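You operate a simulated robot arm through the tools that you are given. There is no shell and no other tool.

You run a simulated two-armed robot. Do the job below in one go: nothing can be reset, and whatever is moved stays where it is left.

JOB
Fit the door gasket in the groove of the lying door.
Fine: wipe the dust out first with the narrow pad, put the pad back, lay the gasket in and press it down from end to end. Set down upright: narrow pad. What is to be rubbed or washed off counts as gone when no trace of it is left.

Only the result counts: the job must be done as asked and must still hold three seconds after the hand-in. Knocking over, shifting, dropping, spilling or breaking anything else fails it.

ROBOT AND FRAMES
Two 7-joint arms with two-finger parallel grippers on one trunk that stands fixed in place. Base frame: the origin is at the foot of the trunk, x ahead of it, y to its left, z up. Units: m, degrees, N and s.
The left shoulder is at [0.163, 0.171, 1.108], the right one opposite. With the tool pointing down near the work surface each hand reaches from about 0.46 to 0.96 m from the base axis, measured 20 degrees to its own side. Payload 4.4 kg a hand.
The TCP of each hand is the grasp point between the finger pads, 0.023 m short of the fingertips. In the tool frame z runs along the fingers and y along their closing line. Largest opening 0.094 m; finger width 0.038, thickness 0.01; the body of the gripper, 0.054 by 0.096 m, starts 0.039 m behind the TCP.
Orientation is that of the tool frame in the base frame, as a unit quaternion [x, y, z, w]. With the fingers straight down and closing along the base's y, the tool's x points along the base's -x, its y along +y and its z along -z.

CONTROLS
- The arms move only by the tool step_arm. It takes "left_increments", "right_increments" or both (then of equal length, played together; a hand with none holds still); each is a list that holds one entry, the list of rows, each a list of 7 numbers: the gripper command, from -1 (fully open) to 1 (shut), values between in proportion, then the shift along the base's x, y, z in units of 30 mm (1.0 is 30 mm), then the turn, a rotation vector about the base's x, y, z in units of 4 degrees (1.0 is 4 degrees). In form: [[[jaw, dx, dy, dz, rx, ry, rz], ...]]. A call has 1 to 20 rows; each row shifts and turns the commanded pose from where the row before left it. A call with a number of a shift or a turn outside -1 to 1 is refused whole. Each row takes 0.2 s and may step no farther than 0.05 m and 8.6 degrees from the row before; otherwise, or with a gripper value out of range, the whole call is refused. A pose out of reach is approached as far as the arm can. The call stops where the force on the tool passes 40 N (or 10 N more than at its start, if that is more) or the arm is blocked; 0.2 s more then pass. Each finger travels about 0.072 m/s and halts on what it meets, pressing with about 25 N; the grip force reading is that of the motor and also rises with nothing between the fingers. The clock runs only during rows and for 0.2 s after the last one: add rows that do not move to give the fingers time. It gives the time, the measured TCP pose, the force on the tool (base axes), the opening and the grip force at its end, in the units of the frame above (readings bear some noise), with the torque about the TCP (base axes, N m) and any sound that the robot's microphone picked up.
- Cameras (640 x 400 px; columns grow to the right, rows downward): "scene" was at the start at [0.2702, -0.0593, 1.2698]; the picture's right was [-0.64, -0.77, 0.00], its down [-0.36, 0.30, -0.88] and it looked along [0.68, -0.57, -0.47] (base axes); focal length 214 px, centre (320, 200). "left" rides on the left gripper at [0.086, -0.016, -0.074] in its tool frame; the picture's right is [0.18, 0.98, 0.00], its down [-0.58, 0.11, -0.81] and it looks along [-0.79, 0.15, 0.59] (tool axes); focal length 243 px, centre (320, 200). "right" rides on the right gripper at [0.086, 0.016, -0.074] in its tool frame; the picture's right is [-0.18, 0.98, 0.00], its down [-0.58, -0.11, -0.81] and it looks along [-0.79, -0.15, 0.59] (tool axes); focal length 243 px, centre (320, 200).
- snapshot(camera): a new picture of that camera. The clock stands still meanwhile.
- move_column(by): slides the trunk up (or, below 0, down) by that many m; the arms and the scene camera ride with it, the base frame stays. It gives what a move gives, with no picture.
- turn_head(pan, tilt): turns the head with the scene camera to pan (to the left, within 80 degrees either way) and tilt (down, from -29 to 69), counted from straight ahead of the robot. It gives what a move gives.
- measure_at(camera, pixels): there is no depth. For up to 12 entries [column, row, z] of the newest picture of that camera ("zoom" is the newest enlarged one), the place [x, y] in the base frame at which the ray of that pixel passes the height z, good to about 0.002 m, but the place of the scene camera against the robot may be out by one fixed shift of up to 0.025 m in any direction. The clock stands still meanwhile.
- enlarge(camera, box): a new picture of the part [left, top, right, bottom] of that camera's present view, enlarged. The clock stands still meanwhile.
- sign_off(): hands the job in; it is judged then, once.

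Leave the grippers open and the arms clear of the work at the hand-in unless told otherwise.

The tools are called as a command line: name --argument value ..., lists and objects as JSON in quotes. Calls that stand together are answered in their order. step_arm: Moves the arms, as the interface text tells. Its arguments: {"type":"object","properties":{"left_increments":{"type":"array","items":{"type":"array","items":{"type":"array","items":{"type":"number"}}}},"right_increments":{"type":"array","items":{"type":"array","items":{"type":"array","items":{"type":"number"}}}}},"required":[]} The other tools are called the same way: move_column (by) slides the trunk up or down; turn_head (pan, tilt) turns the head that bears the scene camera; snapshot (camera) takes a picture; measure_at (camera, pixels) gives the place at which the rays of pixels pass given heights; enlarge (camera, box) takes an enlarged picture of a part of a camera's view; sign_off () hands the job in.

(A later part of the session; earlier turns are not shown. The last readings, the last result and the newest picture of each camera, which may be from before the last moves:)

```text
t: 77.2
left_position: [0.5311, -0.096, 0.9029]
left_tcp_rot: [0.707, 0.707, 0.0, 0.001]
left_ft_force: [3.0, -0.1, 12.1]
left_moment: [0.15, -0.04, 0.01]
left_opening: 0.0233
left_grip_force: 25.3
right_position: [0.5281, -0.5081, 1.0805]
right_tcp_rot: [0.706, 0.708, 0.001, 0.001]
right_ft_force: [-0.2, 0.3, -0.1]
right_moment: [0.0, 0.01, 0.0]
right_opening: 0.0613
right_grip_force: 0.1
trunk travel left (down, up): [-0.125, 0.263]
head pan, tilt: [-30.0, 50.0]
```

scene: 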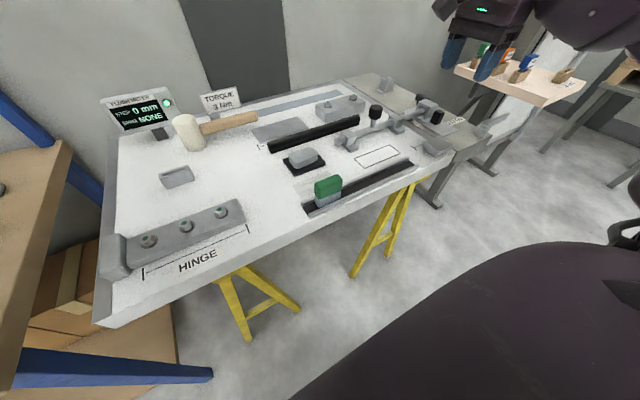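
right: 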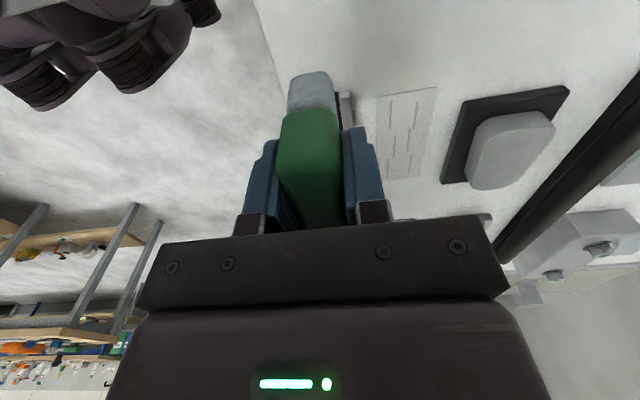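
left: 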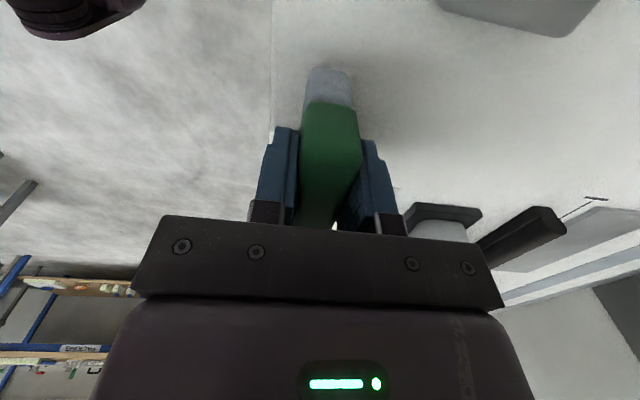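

The pad rests on the door. I'll back off 1 mm, open gently, lift clear, and look.

step_arm --left_increments '[[[1, 0, 0, 0.04, 0, 0, 0], [0.3, 0, 0, 0, 0, 0, 0], [-0.3, 0, 0, 0, 0, 0, 0], [-0.3, 0, 0, 0, 0, 0, 0], [-0.3, 0, 0, 0.6, 0, 0, 0], [-0.3, 0, 0, 1, 0, 0, 0], [-0.3, 0, 0, 1, 0, 0, 0], [-0.3, 0, 0.3, 1, 0, 0, 0], [-0.3, 0, 0.5, 1, 0, 0, 0], [-0.3, 0, 0, 0, 0, 0, 0]]]'

snapshot --camera "left"

snapshot --camera "scene"

snapshot --camera "right"

```text
t: 79.5
left_position: [0.5316, -0.0749, 1.0382]
left_tcp_rot: [0.707, 0.707, -0.001, 0.0]
left_ft_force: [0.0, 0.8, -0.4]
left_moment: [0.01, -0.02, 0.0]
left_opening: 0.0612
left_grip_force: 0.0
right_position: [0.5305, -0.5082, 1.0797]
right_tcp_rot: [0.706, 0.708, -0.001, 0.0]
right_ft_force: [0.4, 0.4, -0.9]
right_moment: [0.02, 0.01, 0.01]
right_opening: 0.061
right_grip_force: 0.0
trunk travel left (down, up): [-0.125, 0.263]
head pan, tilt: [-30.0, 50.0]
```

```text
taken
```

left: 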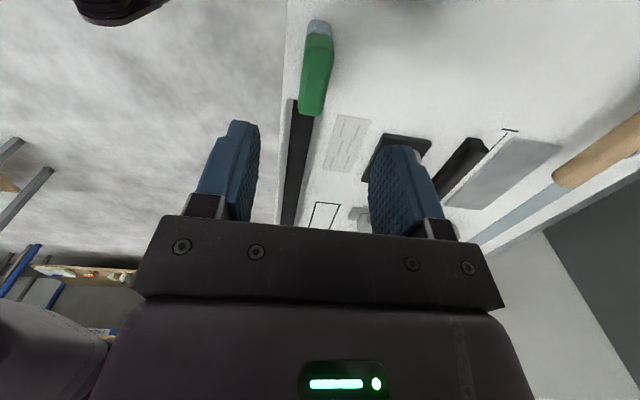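

```text
taken
```

scene: 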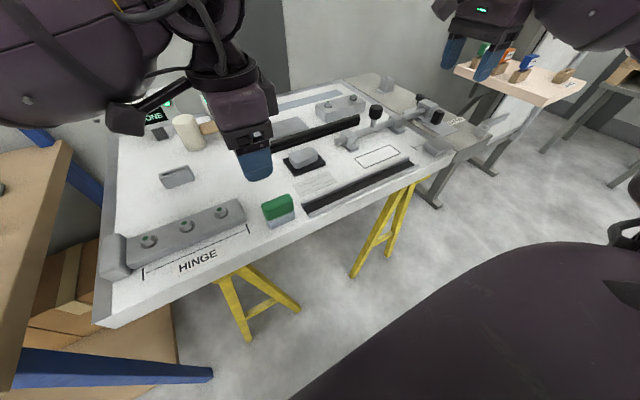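

```text
taken
```

right: 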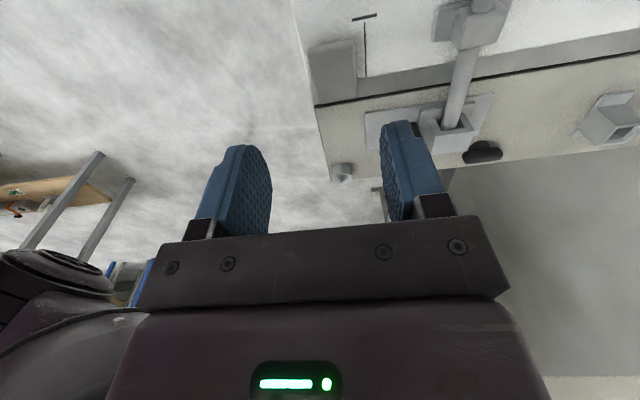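

I'll inspect the cleaned groove closely (left camera at 280–320, 95–225, and scene at 300–415, 160–215), and the gasket.

enlarge --camera "left" --box '[240, 90, 380, 230]'

enlarge --camera "scene" --box '[290, 145, 430, 225]'

enlarge --camera "scene" --box '[250, 90, 400, 180]'

```text
2.86 times, centred on (310, 160) of left
```

zoom: 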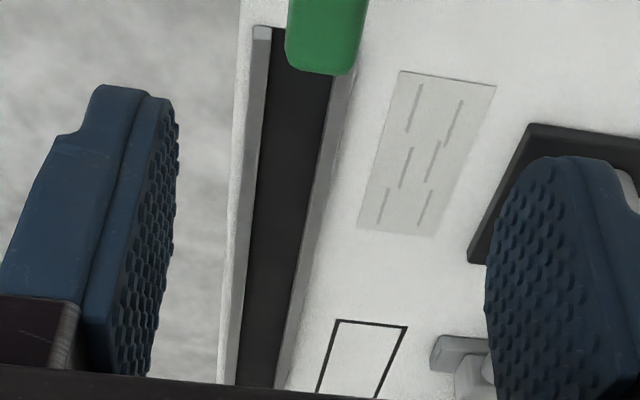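

```text
4.57 times, centred on (360, 185) of scene
```

zoom: 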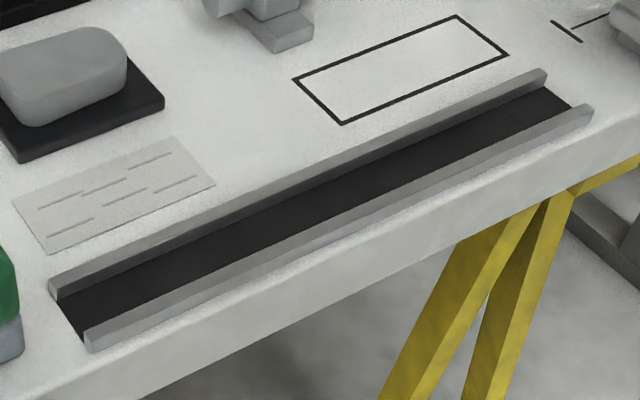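

```text
4.27 times, centred on (325, 135) of scene
```

zoom: 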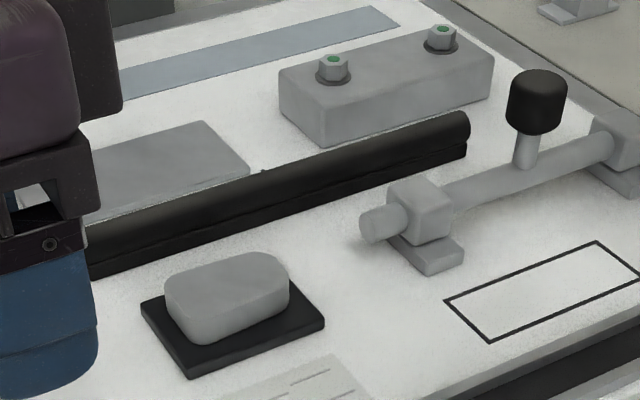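

The groove is clean. The gasket is a base strip with a round bulb on top, lying bulb up. I'll move the left hand to about (0.775, -0.09, 1.12) to look along the gasket.

step_arm --left_increments '[[[-0.3, 0, 0, 0.9, 0, 0, 0], [-0.3, 0.9, -0.05, 0.3, 0, 0, 0], [-0.3, 0.9, -0.05, 0.3, 0, 0, 0], [-0.3, 0.9, -0.05, 0.3, 0, 0, 0], [-0.3, 0.9, -0.05, 0.3, 0, 0, 0], [-0.3, 0.9, -0.05, 0.3, 0, 0, 0], [-0.3, 0.9, -0.05, 0.3, 0, 0, 0], [-0.3, 0.9, -0.05, 0, 0, 0, 0], [-0.3, 0.9, -0.05, 0, 0, 0, 0], [-0.3, 0.9, -0.05, 0, 0, 0, 0], [-0.3, 0, 0, 0, 0, 0, 0]]]'

snapshot --camera "left"

snapshot --camera "scene"

enlarge --camera "left" --box '[230, 40, 410, 230]'

```text
t: 81.8
left_position: [0.5583, -0.0745, 1.0761]
left_tcp_rot: [0.708, 0.707, 0.0, 0.0]
left_ft_force: [-0.8, 0.0, 0.1]
left_moment: [0.0, -0.03, 0.01]
left_opening: 0.0612
left_grip_force: 0.0
left hand out of reach, approached as far as the arm can: row 3, 4, 5, 6, 7, 8, 9, 10
right_position: [0.5291, -0.5094, 1.0805]
right_tcp_rot: [0.706, 0.708, 0.0, 0.0]
right_ft_force: [0.2, -0.7, 0.9]
right_moment: [0.0, -0.01, 0.01]
right_opening: 0.0614
right_grip_force: 0.1
trunk travel left (down, up): [-0.125, 0.263]
head pan, tilt: [-30.0, 50.0]
```

```text
taken
```

left: 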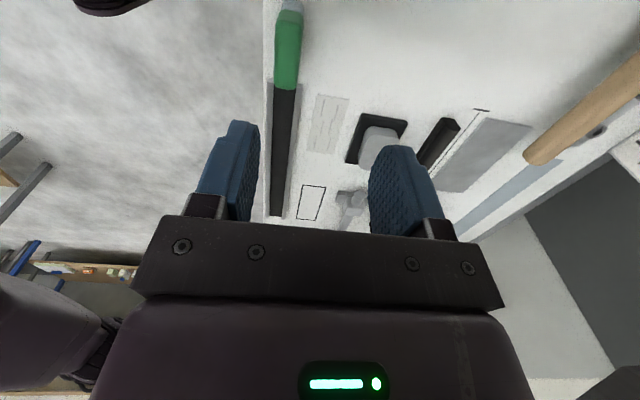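

```text
taken
```

scene: 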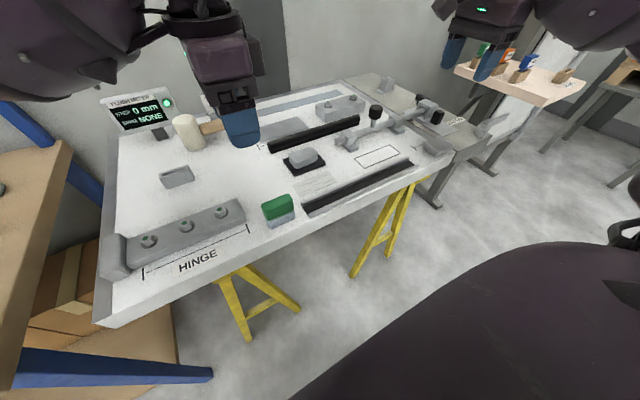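

```text
2.11 times, centred on (320, 135) of left
```

zoom: 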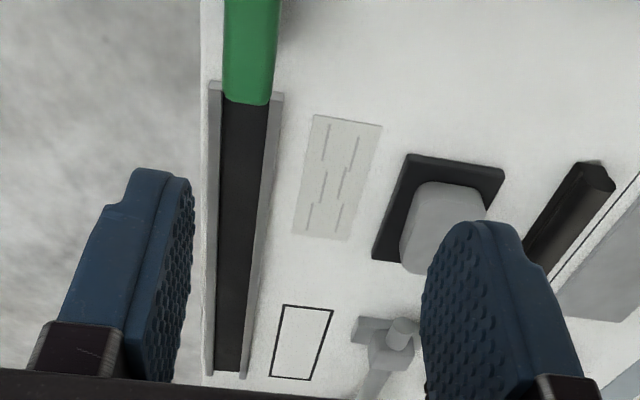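

The left hand is limited at this height. I'll try the right hand toward the gasket's middle, (0.765, -0.32, 1.02), to see whether it reaches.

step_arm --right_increments '[[[-0.3, 0.874, 0.7, -0.1, 0, 0, 0], [-0.3, 0.874, 0.7, -0.2, 0, 0, 0], [-0.3, 0.874, 0.7, -0.2, 0, 0, 0], [-0.3, 0.874, 0.7, -0.2, 0, 0, 0], [-0.3, 0.874, 0.7, -0.2, 0, 0, 0], [-0.3, 0.874, 0.7, -0.2, 0, 0, 0], [-0.3, 0.874, 0.7, -0.3, 0, 0, 0], [-0.3, 0.874, 0.7, -0.3, 0, 0, 0], [-0.3, 0.874, 0.7, -0.3, 0, 0, 0], [-0.3, 0, 0, 0, 0, 0, 0]]]'

snapshot --camera "right"

snapshot --camera "scene"

```text
t: 84.0
left_position: [0.5579, -0.0744, 1.0762]
left_tcp_rot: [0.707, 0.707, 0.0, 0.0]
left_ft_force: [-0.3, -0.8, -0.3]
left_moment: [0.0, 0.0, 0.01]
left_opening: 0.061
left_grip_force: 0.0
right_position: [0.7639, -0.3214, 1.0201]
right_tcp_rot: [0.708, 0.707, 0.001, 0.0]
right_ft_force: [0.4, -0.8, 0.2]
right_moment: [0.01, 0.03, 0.02]
right_opening: 0.0608
right_grip_force: 0.1
trunk travel left (down, up): [-0.125, 0.263]
head pan, tilt: [-30.0, 50.0]
```

```text
taken
```

right: 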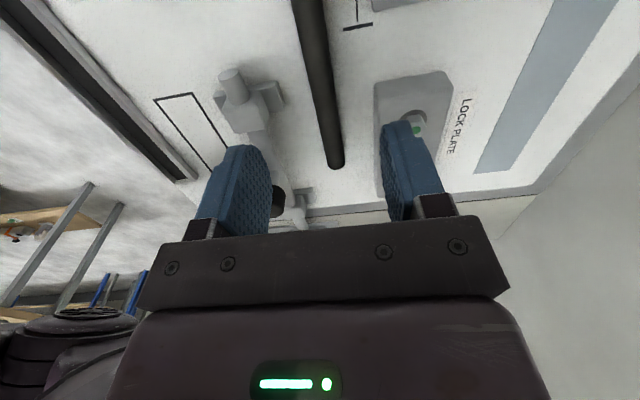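

```text
taken
```

scene: 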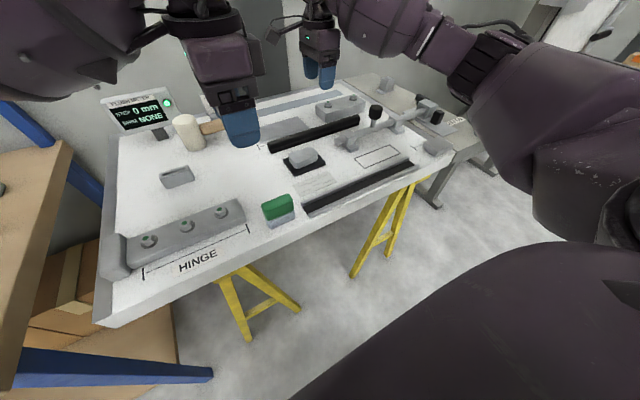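

The right hand reaches. I'll enlarge the gasket (290–345, 0–170) and its neighbours in this view.

enlarge --camera "right" --box '[200, 0, 460, 200]'

enlarge --camera "right" --box '[300, 100, 400, 190]'

```text
2.00 times, centred on (330, 100) of right
```

zoom: 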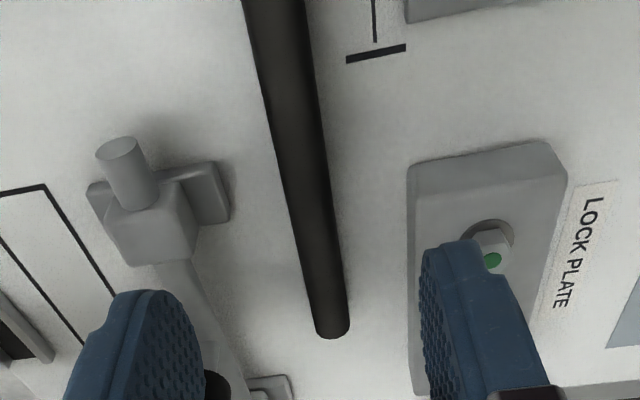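

```text
4.44 times, centred on (350, 145) of right
```

zoom: 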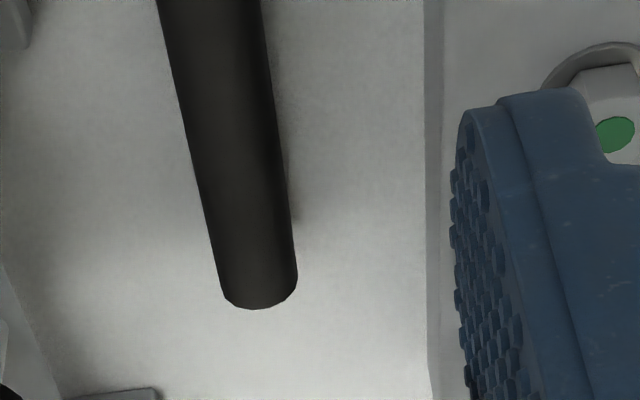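

I'll measure the gasket's edges, the lock plate's near edge, and the latch foot at trial heights.

measure_at --camera "right" --pixels '[[307.5, 60, 0.86], [330, 60, 0.86], [307.5, 60, 0.875], [330, 60, 0.875], [328.5, 165, 0.86], [345, 165, 0.86], [328.5, 165, 0.875], [345, 165, 0.875], [374, 86, 0.88], [376, 98, 0.85], [284, 110, 0.86], [275, 82, 0.88]]'

```text
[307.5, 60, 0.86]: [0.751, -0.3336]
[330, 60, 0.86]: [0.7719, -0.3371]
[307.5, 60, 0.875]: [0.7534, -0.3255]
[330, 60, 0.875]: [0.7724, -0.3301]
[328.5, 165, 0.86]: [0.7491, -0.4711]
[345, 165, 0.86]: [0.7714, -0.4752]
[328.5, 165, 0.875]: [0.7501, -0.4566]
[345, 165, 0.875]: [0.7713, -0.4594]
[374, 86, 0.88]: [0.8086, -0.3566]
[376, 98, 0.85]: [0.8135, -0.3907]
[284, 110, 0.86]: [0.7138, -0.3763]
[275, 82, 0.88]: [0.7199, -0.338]
```

The gasket centre is x≈0.761, width ≈0.021, with free space on both sides. Its height matters for the grip, so I'll enlarge its near end in the left camera, around (445, 125).

enlarge --camera "left" --box '[400, 95, 500, 160]'

enlarge --camera "scene" --box '[255, 100, 375, 170]'

```text
6.15 times, centred on (450, 128) of left
```

zoom: 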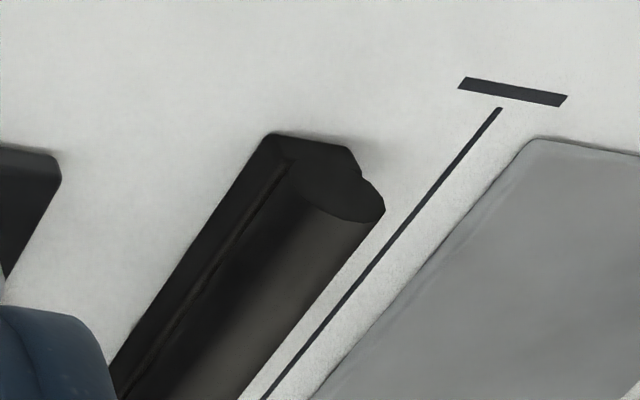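

```text
5.33 times, centred on (315, 135) of scene
```

zoom: 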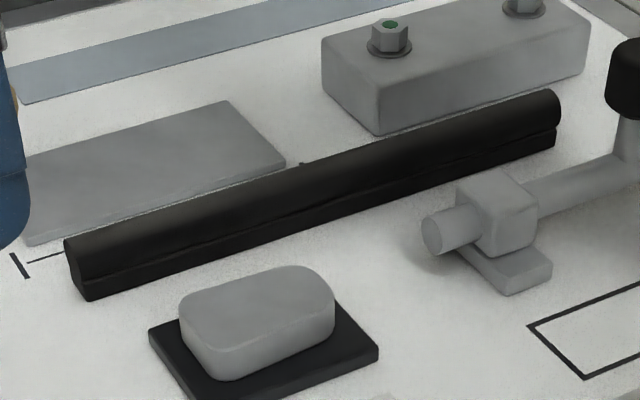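

The end face is clear: the base's bottom edge runs from raw left (442.2,116.6) to (454.1,118.9), and the bulb top is at about (455,131). I'll measure those.

measure_at --camera "left" --pixels '[[442.2, 116.6, 0.85], [454.1, 118.9, 0.85], [456.8, 124.2, 0.86], [456.8, 124.2, 0.865], [460.6, 128.8, 0.87], [460.6, 128.8, 0.875], [454.9, 131.1, 0.87], [454.9, 131.1, 0.875], [454.9, 131.1, 0.88], [454.9, 131.1, 0.885], [468, 112, 0.85]]'

```text
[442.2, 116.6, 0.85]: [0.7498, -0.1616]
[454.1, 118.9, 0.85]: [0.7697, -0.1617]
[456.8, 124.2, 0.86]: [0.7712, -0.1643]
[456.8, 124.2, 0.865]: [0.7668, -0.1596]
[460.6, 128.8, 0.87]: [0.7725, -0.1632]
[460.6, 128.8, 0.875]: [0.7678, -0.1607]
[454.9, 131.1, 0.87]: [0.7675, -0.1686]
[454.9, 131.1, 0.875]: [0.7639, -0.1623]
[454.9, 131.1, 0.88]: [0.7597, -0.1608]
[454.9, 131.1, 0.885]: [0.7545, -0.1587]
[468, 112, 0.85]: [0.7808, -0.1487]
```

The gasket base spans x 0.750–0.770, y -0.1617 to about -0.4615 (length ≈0.30). It is ≈0.029 tall, with the bulb above z≈0.861. I'll park the left hand back and lower the right hand to (0.760, -0.3117, 0.935) with a 0.045 opening.

step_arm --left_increments '[[[-0.3, -0.5, 0.7, 0.7, 0, 0, 0], [-0.3, -0.5, 0.7, 0.7, 0, 0, 0], [-0.3, -0.5, 0.7, 0.7, 0, 0, 0], [-0.3, -0.5, 0.7, 0.7, 0, 0, 0], [-0.3, -0.5, 0.7, 0.7, 0, 0, 0], [-0.3, 0, 0, 0, 0, 0, 0]]]' --right_increments '[[[0.04, -0.04, 0.1, -0.5, 0, 0, 0], [0.04, -0.04, 0.1, -0.6, 0, 0, 0], [0.04, -0.03, 0.08, -0.6, 0, 0, 0], [0.04, -0.02, 0.05, -0.6, 0, 0, 0], [0.04, 0, 0, -0.53, 0, 0, 0], [0.04, 0, 0, 0, 0, 0, 0]]]'

snapshot --camera "right"

snapshot --camera "scene"

enlarge --camera "right" --box '[220, 20, 440, 230]'

```text
t: 85.5
left_position: [0.4822, 0.0307, 1.1784]
left_tcp_rot: [0.707, 0.707, -0.001, -0.001]
left_ft_force: [-0.7, -0.4, -0.2]
left_moment: [-0.02, 0.0, 0.0]
left_opening: 0.061
left_grip_force: 0.0
right_position: [0.7596, -0.3103, 0.9368]
right_tcp_rot: [0.706, 0.708, 0.001, 0.0]
right_ft_force: [-0.5, -0.7, 0.2]
right_moment: [0.0, -0.01, -0.03]
right_opening: 0.0448
right_grip_force: 0.1
trunk travel left (down, up): [-0.125, 0.263]
head pan, tilt: [-30.0, 50.0]
```

```text
taken
```

right: 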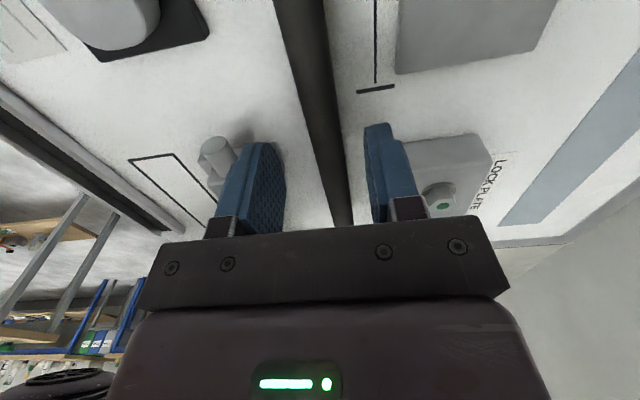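

```text
taken
```

scene: 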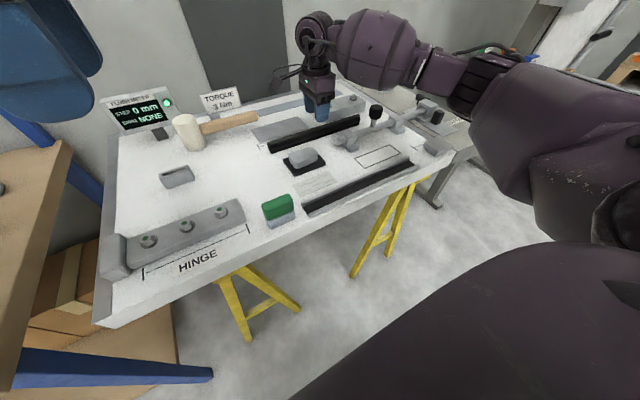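

```text
1.90 times, centred on (330, 125) of right
```

zoom: 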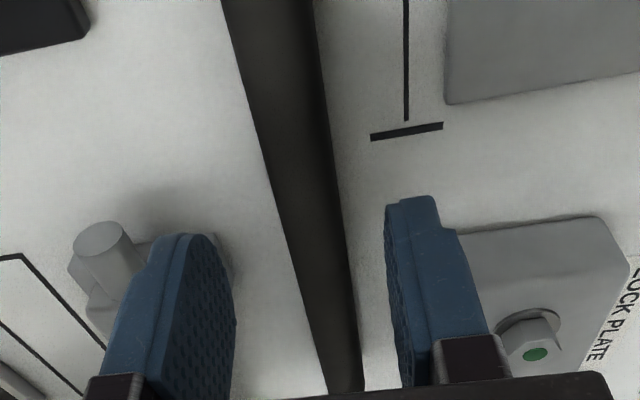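

I'll check the gasket's centre line once more from this closer view.

measure_at --camera "right" --pixels '[[299.5, 98.7, 0.87], [336.8, 98.7, 0.87], [313, 140, 0.87], [343, 140, 0.87], [286, 50, 0.87], [329, 50, 0.87]]'

```text
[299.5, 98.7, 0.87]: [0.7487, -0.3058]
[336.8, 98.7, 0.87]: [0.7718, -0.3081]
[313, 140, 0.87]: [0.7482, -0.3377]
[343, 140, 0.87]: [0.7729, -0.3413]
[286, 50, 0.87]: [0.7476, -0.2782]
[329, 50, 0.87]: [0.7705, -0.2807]
```

It is centred. I'll lower to z≈0.886 (fingertips ≈0.863, at bulb level) and close.

step_arm --right_increments '[[[0.04, 0, -0.05, -0.85, 0, 0, 0], [0.04, 0, 0, -0.8, 0, 0, 0], [0.04, 0, 0, 0, 0, 0, 0], [1, 0, 0, 0, 0, 0, 0], [1, 0, 0, 0, 0, 0, 0], [1, 0, 0, 0, 0, 0, 0]]]'

snapshot --camera "right"

enlarge --camera "scene" --box '[255, 80, 395, 180]'

```text
t: 86.8
left_position: [0.4848, 0.0306, 1.179]
left_tcp_rot: [0.707, 0.707, 0.0, 0.0]
left_ft_force: [0.1, -0.6, 0.8]
left_moment: [-0.02, -0.02, -0.03]
left_opening: 0.0609
left_grip_force: 0.1
right_position: [0.7604, -0.3123, 0.8882]
right_tcp_rot: [0.707, 0.708, 0.001, 0.001]
right_ft_force: [0.0, -0.1, 1.1]
right_moment: [-0.03, -0.01, -0.05]
right_opening: 0.0213
right_grip_force: 24.8
trunk travel left (down, up): [-0.125, 0.263]
head pan, tilt: [-30.0, 50.0]
```

```text
taken
```

right: 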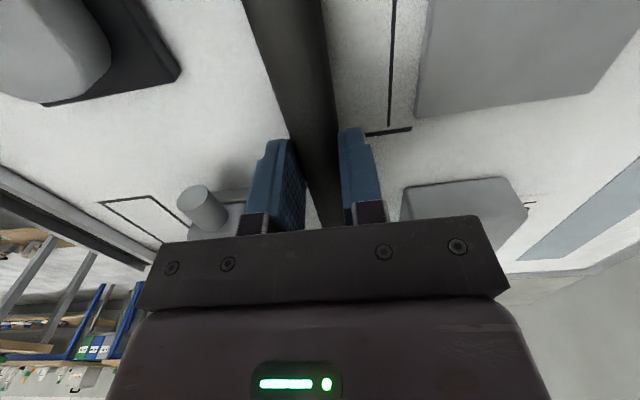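

```text
4.00 times, centred on (325, 130) of scene
```

zoom: 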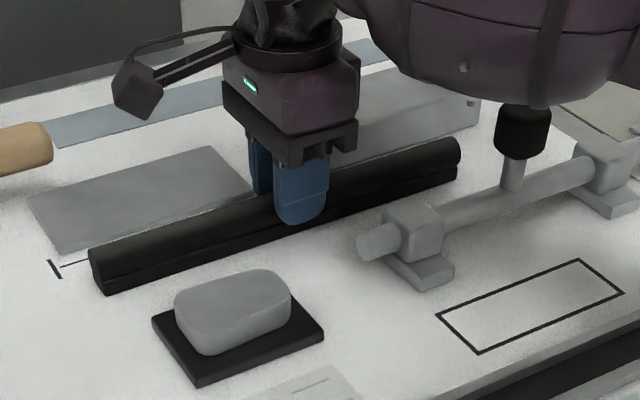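

Gripped (opening 0.0213). I'll lift 0.03 m and look at how it hangs.

step_arm --right_increments '[[[1, 0, 0, 0.4, 0, 0, 0], [1, 0, 0, 0.6, 0, 0, 0], [1, 0, 0, 0, 0, 0, 0]]]'

snapshot --camera "scene"

enlarge --camera "scene" --box '[255, 80, 395, 180]'

```text
t: 87.7
left_position: [0.4842, 0.0301, 1.1774]
left_tcp_rot: [0.707, 0.707, 0.0, -0.001]
left_ft_force: [0.4, -0.1, 0.3]
left_moment: [0.01, 0.0, 0.03]
left_opening: 0.061
left_grip_force: 0.2
right_position: [0.7611, -0.3138, 0.9175]
right_tcp_rot: [0.707, 0.707, 0.0, 0.0]
right_ft_force: [-0.2, 0.4, -0.8]
right_moment: [0.02, -0.01, 0.03]
right_opening: 0.0214
right_grip_force: 24.6
trunk travel left (down, up): [-0.125, 0.263]
head pan, tilt: [-30.0, 50.0]
```

```text
taken
```

scene: 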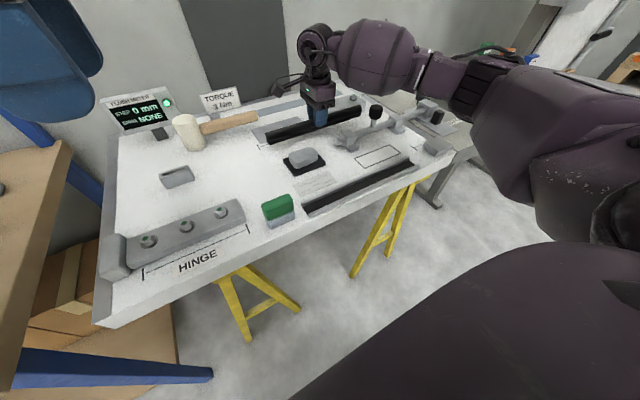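

```text
4.00 times, centred on (325, 130) of scene
```

zoom: 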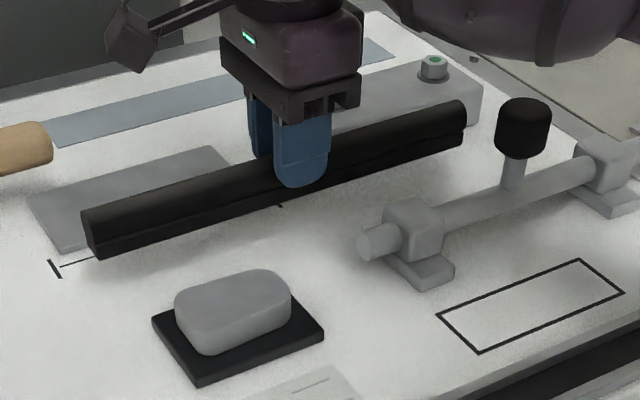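

It stays straight and level. Before crossing the latch knob I'll estimate the knob's top height (scene raw 376,104) against its foot on the bolt (373,127).

measure_at --camera "scene" --pixels '[[373, 127.5, 0.87], [376.3, 104.5, 0.9], [376.3, 104.5, 0.92], [376.3, 104.5, 0.94], [376.3, 104.5, 0.96], [308.6, 216.7, 0.85], [301.4, 208, 0.85]]'

```text
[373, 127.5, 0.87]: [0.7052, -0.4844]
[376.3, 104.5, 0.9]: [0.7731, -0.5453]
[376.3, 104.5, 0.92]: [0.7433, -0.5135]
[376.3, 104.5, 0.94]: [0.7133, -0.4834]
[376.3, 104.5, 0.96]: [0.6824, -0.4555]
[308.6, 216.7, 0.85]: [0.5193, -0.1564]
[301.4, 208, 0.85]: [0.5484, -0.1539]
```

The knob tops out near z≈0.94 at y≈-0.48. I'll lift the gasket so its bottom is above 0.965, then move back to x≈0.528 over the groove.

step_arm --right_increments '[[[1, 0, 0, 0.97, 0, 0, 0], [1, 0, 0, 0.97, 0, 0, 0], [1, 0, 0, 0.97, 0, 0, 0], [1, -0.6, 0.03, 0, 0, 0, 0], [1, -0.95, 0.03, 0, 0, 0, 0], [1, -0.95, 0.02, 0, 0, 0, 0], [1, -0.95, 0, 0, 0, 0, 0], [1, -0.95, 0, 0, 0, 0, 0], [1, -0.95, 0, 0, 0, 0, 0], [1, -0.95, 0, 0, 0, 0, 0], [1, -0.95, 0, 0, 0, 0, 0], [1, -0.5, 0, 0, 0, 0, 0], [1, 0, 0, 0, 0, 0, 0]]]'

snapshot --camera "right"

snapshot --camera "scene"

```text
t: 90.5
left_position: [0.4847, 0.0279, 1.1788]
left_tcp_rot: [0.708, 0.707, 0.0, 0.001]
left_ft_force: [0.0, 0.2, -1.4]
left_moment: [0.01, 0.0, 0.01]
left_opening: 0.0611
left_grip_force: 0.1
right_position: [0.5278, -0.3096, 1.0033]
right_tcp_rot: [0.707, 0.707, 0.0, 0.0]
right_ft_force: [-0.5, 1.0, -2.1]
right_moment: [0.04, 0.01, 0.0]
right_opening: 0.0212
right_grip_force: 24.8
trunk travel left (down, up): [-0.125, 0.263]
head pan, tilt: [-30.0, 50.0]
```

```text
taken
```

right: 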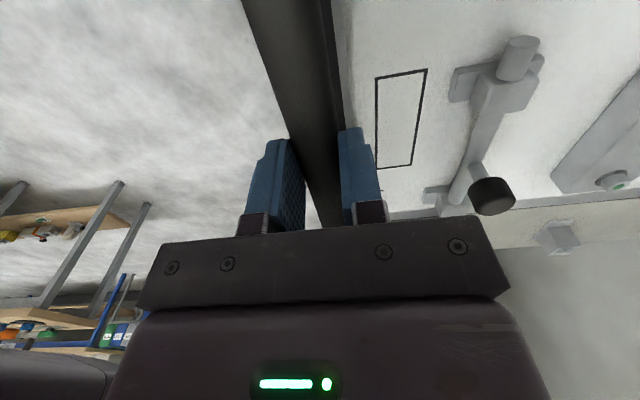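

```text
taken
```

scene: 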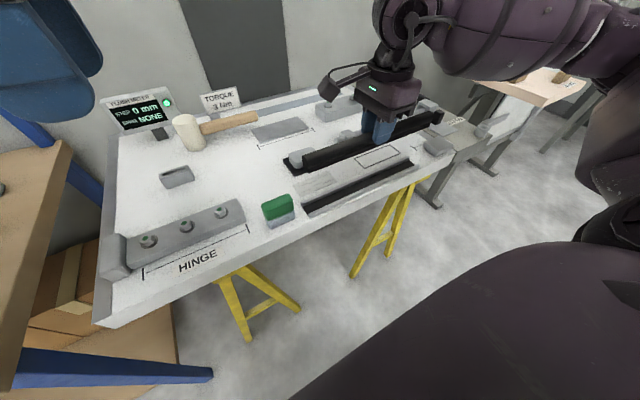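

The gasket is over the groove. I'll lower to about 10 mm above the rail tops (TCP ≈0.909) and check alignment.

step_arm --right_increments '[[[1, 0, 0, -0.95, 0, 0, 0], [1, 0, 0, -0.95, 0, 0, 0], [1, 0, 0, -0.95, 0, 0, 0], [1, 0, 0, -0.3, 0, 0, 0], [1, 0, 0, 0, 0, 0, 0]]]'

snapshot --camera "right"

enlarge --camera "right" --box '[200, 0, 400, 130]'

enlarge --camera "scene" --box '[290, 120, 450, 230]'

snapshot --camera "left"

```text
t: 91.7
left_position: [0.4836, 0.0298, 1.179]
left_tcp_rot: [0.707, 0.707, 0.0, 0.0]
left_ft_force: [0.1, 0.8, -0.2]
left_moment: [0.05, 0.01, 0.03]
left_opening: 0.061
left_grip_force: 0.2
right_position: [0.5301, -0.3086, 0.9091]
right_tcp_rot: [0.706, 0.708, 0.001, 0.0]
right_ft_force: [0.5, 0.8, -2.0]
right_moment: [0.02, 0.02, -0.02]
right_opening: 0.0214
right_grip_force: 24.8
trunk travel left (down, up): [-0.125, 0.263]
head pan, tilt: [-30.0, 50.0]
```

```text
taken
```

right: 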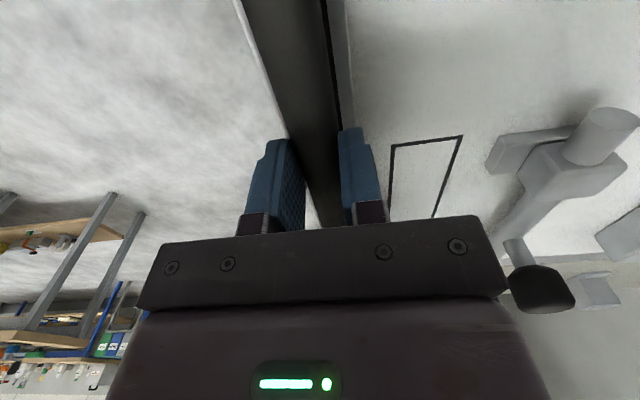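

```text
3.08 times, centred on (300, 65) of right
```

zoom: 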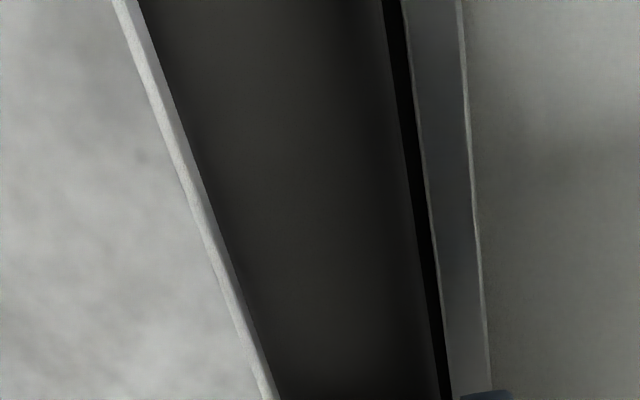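

```text
3.64 times, centred on (370, 175) of scene
```

zoom: 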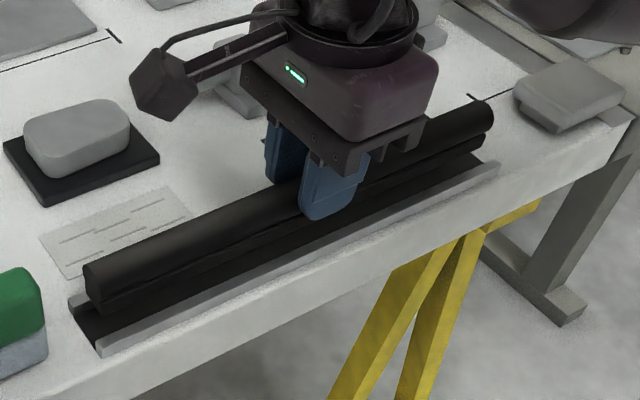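

```text
taken
```

left: 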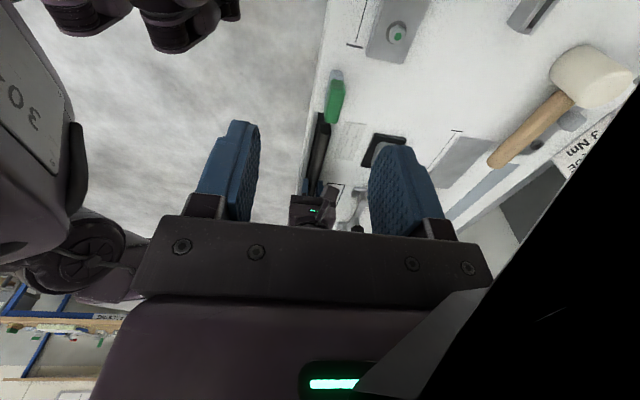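

I'll measure, in zoom terms: the gasket's silhouette at bulb height z≈0.893, and the far rail's inner and outer edges at 0.86. The right zoom is no longer newest, so I convert to raw: row 65, gasket left 261, right 330, rail inner 335, outer 351.

enlarge --camera "right" --box '[200, 0, 400, 130]'

measure_at --camera "zoom" --pixels '[[205, 200, 0.893], [408, 200, 0.893], [425, 200, 0.86], [474, 200, 0.86], [145, 20, 0.893], [386, 20, 0.893], [405, 20, 0.86], [460, 20, 0.86], [250, 330, 0.893], [430, 330, 0.893], [440, 330, 0.86], [483, 330, 0.86]]'

```text
3.08 times, centred on (300, 65) of right
```

zoom: 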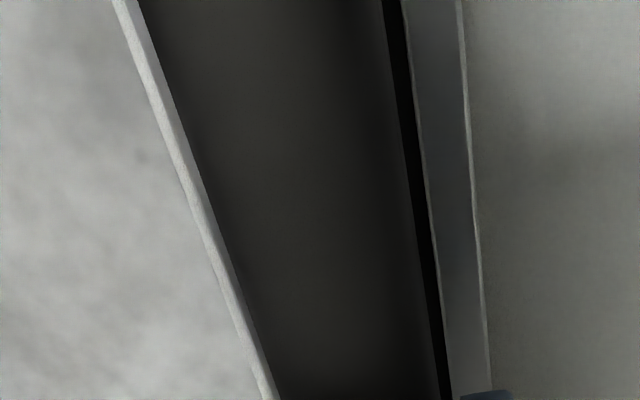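

```text
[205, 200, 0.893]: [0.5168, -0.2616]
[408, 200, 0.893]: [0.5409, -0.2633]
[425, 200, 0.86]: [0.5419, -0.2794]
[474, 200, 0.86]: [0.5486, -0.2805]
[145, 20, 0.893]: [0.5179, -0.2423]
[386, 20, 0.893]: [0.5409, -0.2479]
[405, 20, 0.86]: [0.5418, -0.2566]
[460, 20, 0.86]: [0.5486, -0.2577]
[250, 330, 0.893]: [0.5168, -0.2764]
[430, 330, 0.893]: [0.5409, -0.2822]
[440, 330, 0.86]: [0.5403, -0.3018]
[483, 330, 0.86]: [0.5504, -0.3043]
```

The gasket's centre is ≈0.529 against the groove centre ≈0.5273. I'll shift −1.7 mm and lower it into the groove in small steps, watching force.

step_arm --right_increments '[[[1, -0.057, -0.01, 0, 0, 0, 0], [1, 0, 0, -0.25, 0, 0, 0], [1, 0, 0, -0.2, 0, 0, 0], [1, 0, 0, -0.12, 0, 0, 0], [1, 0, 0, 0, 0, 0, 0]]]'

snapshot --camera "right"

enlarge --camera "right" --box '[200, 0, 400, 130]'

enlarge --camera "scene" --box '[290, 120, 450, 230]'

```text
t: 92.8
left_position: [0.4829, 0.0303, 1.1788]
left_tcp_rot: [0.707, 0.707, -0.001, 0.0]
left_ft_force: [-0.1, -0.4, -0.2]
left_moment: [0.02, 0.01, 0.0]
left_opening: 0.061
left_grip_force: 0.0
right_position: [0.5264, -0.3103, 0.8911]
right_tcp_rot: [0.706, 0.708, 0.0, 0.001]
right_ft_force: [-0.8, 0.5, -2.1]
right_moment: [-0.02, -0.03, -0.02]
right_opening: 0.0215
right_grip_force: 25.1
trunk travel left (down, up): [-0.125, 0.263]
head pan, tilt: [-30.0, 50.0]
```

```text
taken
```

right: 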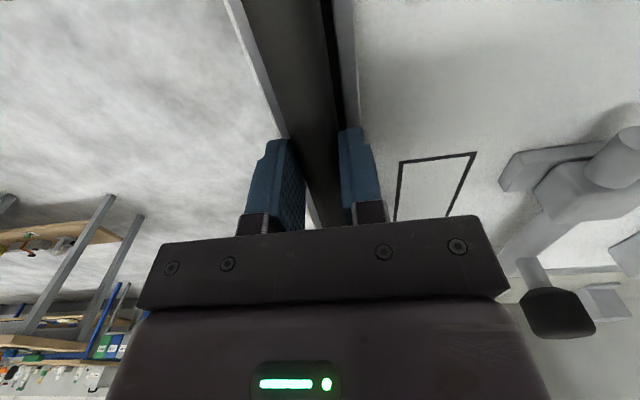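

```text
3.08 times, centred on (300, 65) of right
```

zoom: 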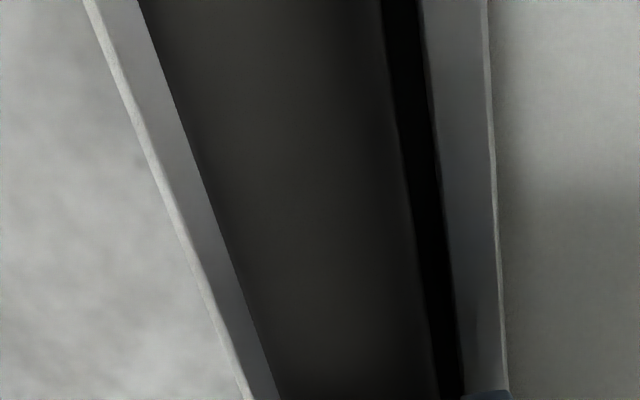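

```text
3.64 times, centred on (370, 175) of scene
```

zoom: 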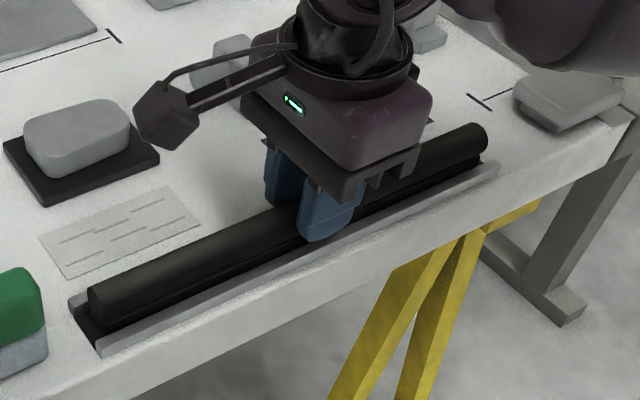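

I'll re-measure lateral alignment: gasket silhouette at bulb height (z≈0.873+) versus the rail edges. I'll take a fresh right zoom.

enlarge --camera "right" --box '[200, 0, 400, 130]'

measure_at --camera "zoom" --pixels '[[207, 200, 0.875], [404, 200, 0.875], [207, 200, 0.86], [173, 200, 0.86], [444, 200, 0.86], [492, 200, 0.86], [145, 20, 0.875], [383, 20, 0.875], [424, 20, 0.86], [95, 20, 0.86], [488, 20, 0.86]]'

```text
3.08 times, centred on (300, 65) of right
```

zoom: 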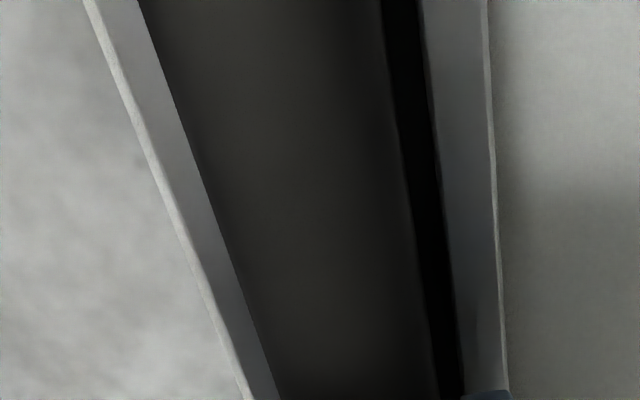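

```text
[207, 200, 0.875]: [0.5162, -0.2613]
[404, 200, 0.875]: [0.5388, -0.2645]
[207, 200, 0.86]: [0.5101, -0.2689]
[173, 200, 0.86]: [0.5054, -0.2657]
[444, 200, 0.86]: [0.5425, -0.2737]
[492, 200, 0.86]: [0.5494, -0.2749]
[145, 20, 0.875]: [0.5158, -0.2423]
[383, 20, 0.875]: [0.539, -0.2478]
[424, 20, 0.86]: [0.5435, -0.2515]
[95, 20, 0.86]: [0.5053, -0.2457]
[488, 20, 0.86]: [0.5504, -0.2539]
```

The gasket centre (0.5275) matches the groove centre (0.5276). I'll lower the last ~3 mm to touch the floor.

step_arm --right_increments '[[[1, 0, 0, -0.06, 0, 0, 0], [1, 0, 0, 0, 0, 0, 0]]]'

step_arm --right_increments '[[[1, 0, 0, -0.04, 0, 0, 0], [1, 0, 0, 0, 0, 0, 0]]]'

```text
t: 93.5
left_position: [0.4836, 0.0299, 1.1788]
left_tcp_rot: [0.707, 0.707, 0.0, 0.0]
left_ft_force: [0.6, 0.8, -0.3]
left_moment: [0.01, -0.04, -0.02]
left_opening: 0.061
left_grip_force: 0.0
right_position: [0.5262, -0.3104, 0.89]
right_tcp_rot: [0.707, 0.708, 0.0, 0.0]
right_ft_force: [0.1, 0.0, -0.7]
right_moment: [0.03, -0.01, 0.05]
right_opening: 0.0215
right_grip_force: 25.0
trunk travel left (down, up): [-0.125, 0.263]
head pan, tilt: [-30.0, 50.0]
```

```text
t: 94.0
left_position: [0.4847, 0.03, 1.1784]
left_tcp_rot: [0.707, 0.707, 0.0, 0.0]
left_ft_force: [0.3, 0.1, -0.6]
left_moment: [0.01, 0.0, -0.02]
left_opening: 0.0608
left_grip_force: 0.1
right_position: [0.5269, -0.3101, 0.8887]
right_tcp_rot: [0.706, 0.708, 0.0, 0.0]
right_ft_force: [0.7, 0.1, -0.2]
right_moment: [-0.07, -0.01, -0.03]
right_opening: 0.0216
right_grip_force: 25.1
trunk travel left (down, up): [-0.125, 0.263]
head pan, tilt: [-30.0, 50.0]
```

The hand's load went from −2.1 to about −0.2 N, so contact is starting. One more 1 mm step.

step_arm --right_increments '[[[1, 0, 0, -0.04, 0, 0, 0], [1, 0, 0, 0, 0, 0, 0]]]'

```text
t: 94.7
left_position: [0.4832, 0.0299, 1.1801]
left_tcp_rot: [0.708, 0.707, 0.0, -0.001]
left_ft_force: [-0.5, -0.2, -0.5]
left_moment: [-0.02, -0.01, 0.02]
left_opening: 0.0611
left_grip_force: 0.1
right_position: [0.5264, -0.3112, 0.8882]
right_tcp_rot: [0.706, 0.708, 0.001, 0.002]
right_ft_force: [-1.9, -0.5, 7.7]
right_moment: [0.0, 0.1, 0.0]
right_opening: 0.0214
right_grip_force: 25.0
trunk travel left (down, up): [-0.125, 0.263]
head pan, tilt: [-30.0, 50.0]
```

It rests on the groove floor (7.7 N). I'll open gently and rise, then look.

step_arm --right_increments '[[[0.4, 0, 0, 0, 0, 0, 0], [0.1, 0, 0, 0, 0, 0, 0], [0.1, 0, 0, 0, 0, 0, 0], [0.1, 0, 0, 0.5, 0, 0, 0], [0.1, 0, 0, 0.7, 0, 0, 0], [0.1, 0, 0, 0.7, 0, 0, 0], [0.1, 0, 0, 0, 0, 0, 0]]]'

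snapshot --camera "right"

snapshot --camera "scene"

enlarge --camera "scene" --box '[290, 130, 450, 230]'

```text
t: 96.2
left_position: [0.4837, 0.0296, 1.1778]
left_tcp_rot: [0.707, 0.708, 0.001, 0.0]
left_ft_force: [0.2, 0.8, 0.4]
left_moment: [-0.02, 0.0, 0.03]
left_opening: 0.061
left_grip_force: 0.1
right_position: [0.5268, -0.3093, 0.9441]
right_tcp_rot: [0.707, 0.708, 0.001, -0.001]
right_ft_force: [0.3, 0.9, -0.3]
right_moment: [0.02, -0.02, 0.0]
right_opening: 0.0425
right_grip_force: 0.1
trunk travel left (down, up): [-0.125, 0.263]
head pan, tilt: [-30.0, 50.0]
```

```text
taken
```

right: 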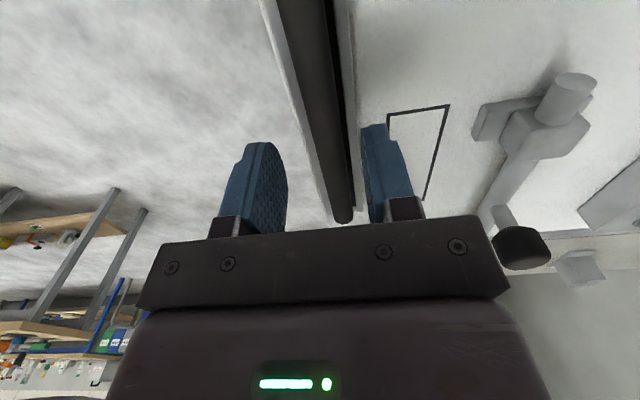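

```text
taken
```

scene: 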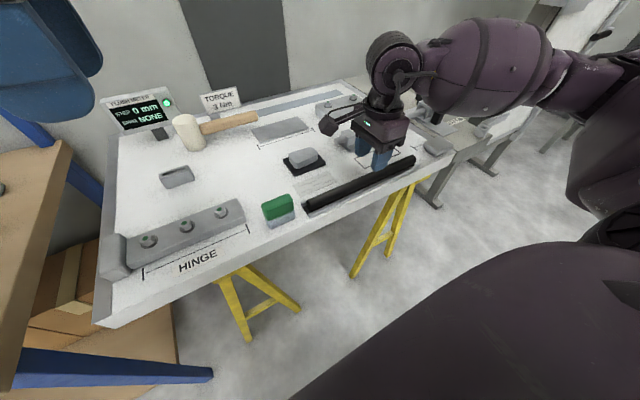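

```text
4.00 times, centred on (370, 180) of scene
```

zoom: 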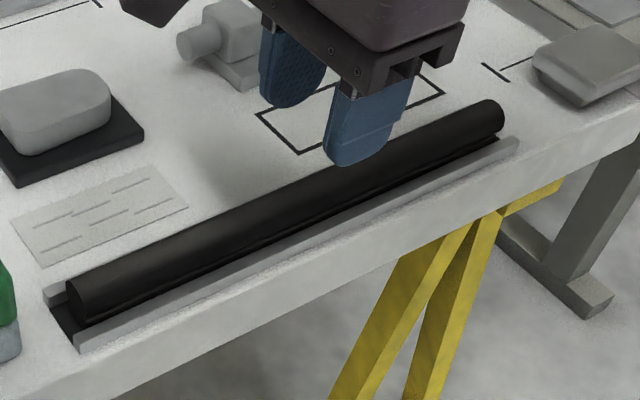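

The gasket lies in the groove between the rails. I'll close the fingers as a presser and move over the near end (y≈-0.176), hovering just above the bulb.

step_arm --right_increments '[[[1, 0.02, 0.8, 0, 0, 0, 0], [1, 0, 0.9, 0, 0, 0, 0], [1, 0, 0.9, 0, 0, 0, 0], [1, 0, 0.9, 0, 0, 0, 0], [1, 0, 0.95, 0, 0, 0, 0], [1, 0, 0, 0, 0, 0, 0], [1, 0, 0, -0.7, 0, 0, 0], [1, 0, 0, -0.5, 0, 0, 0], [1, 0, 0, 0, 0, 0, 0]]]'

snapshot --camera "right"

enlarge --camera "scene" --box '[270, 130, 430, 230]'

```text
t: 98.2
left_position: [0.4837, 0.0305, 1.1789]
left_tcp_rot: [0.707, 0.707, 0.0, 0.0]
left_ft_force: [-0.3, -0.7, -0.5]
left_moment: [-0.04, 0.01, 0.02]
left_opening: 0.0611
left_grip_force: 0.1
right_position: [0.5262, -0.1763, 0.9087]
right_tcp_rot: [0.706, 0.708, 0.0, 0.0]
right_ft_force: [-0.6, 0.1, 0.4]
right_moment: [-0.02, -0.02, -0.01]
right_opening: 0.0001
right_grip_force: 24.7
trunk travel left (down, up): [-0.125, 0.263]
head pan, tilt: [-30.0, 50.0]
```

```text
taken
```

right: 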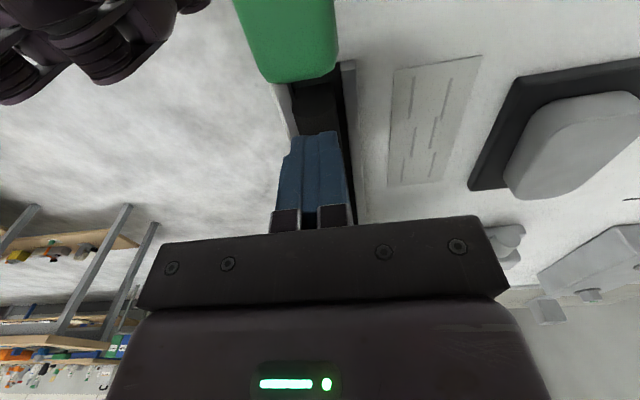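

```text
4.00 times, centred on (350, 180) of scene
```

zoom: 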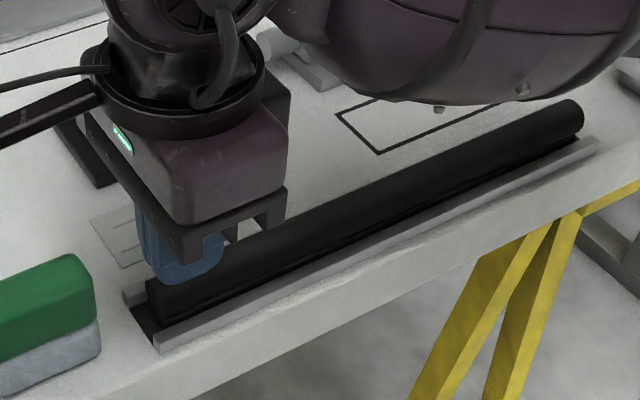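

The fingers are over the near end, and the wrist camera stays ~0.03 m above the pad. Now I'll press in small steps and watch the force.

step_arm --right_increments '[[[1, 0.03, 0, -0.15, 0, 0, 0], [1, 0, 0, -0.05, 0, 0, 0], [1, 0, 0, 0, 0, 0, 0]]]'

step_arm --right_increments '[[[1, 0, 0, -0.05, 0, 0, 0], [1, 0, 0, 0, 0, 0, 0]]]'

```text
t: 99.0
left_position: [0.4826, 0.03, 1.1792]
left_tcp_rot: [0.707, 0.707, 0.0, 0.0]
left_ft_force: [0.8, 0.6, 0.6]
left_moment: [0.0, 0.01, 0.0]
left_opening: 0.0613
left_grip_force: 0.1
right_position: [0.5266, -0.177, 0.9034]
right_tcp_rot: [0.707, 0.708, 0.0, 0.001]
right_ft_force: [-0.9, -4.1, 12.8]
right_moment: [-0.11, 0.02, 0.07]
right_opening: 0.0
right_grip_force: 25.0
trunk travel left (down, up): [-0.125, 0.263]
head pan, tilt: [-30.0, 50.0]
```

```text
t: 99.7
left_position: [0.4813, 0.0285, 1.1804]
left_tcp_rot: [0.708, 0.707, 0.001, 0.001]
left_ft_force: [-0.4, 0.1, 0.8]
left_moment: [0.03, 0.0, -0.03]
left_opening: 0.061
left_grip_force: 0.1
right_position: [0.5285, -0.1764, 0.9025]
right_tcp_rot: [0.707, 0.707, 0.001, 0.002]
right_ft_force: [1.0, -7.2, 28.6]
right_moment: [-0.23, 0.02, 0.12]
right_opening: 0.0002
right_grip_force: 25.4
trunk travel left (down, up): [-0.125, 0.263]
head pan, tilt: [-30.0, 50.0]
```

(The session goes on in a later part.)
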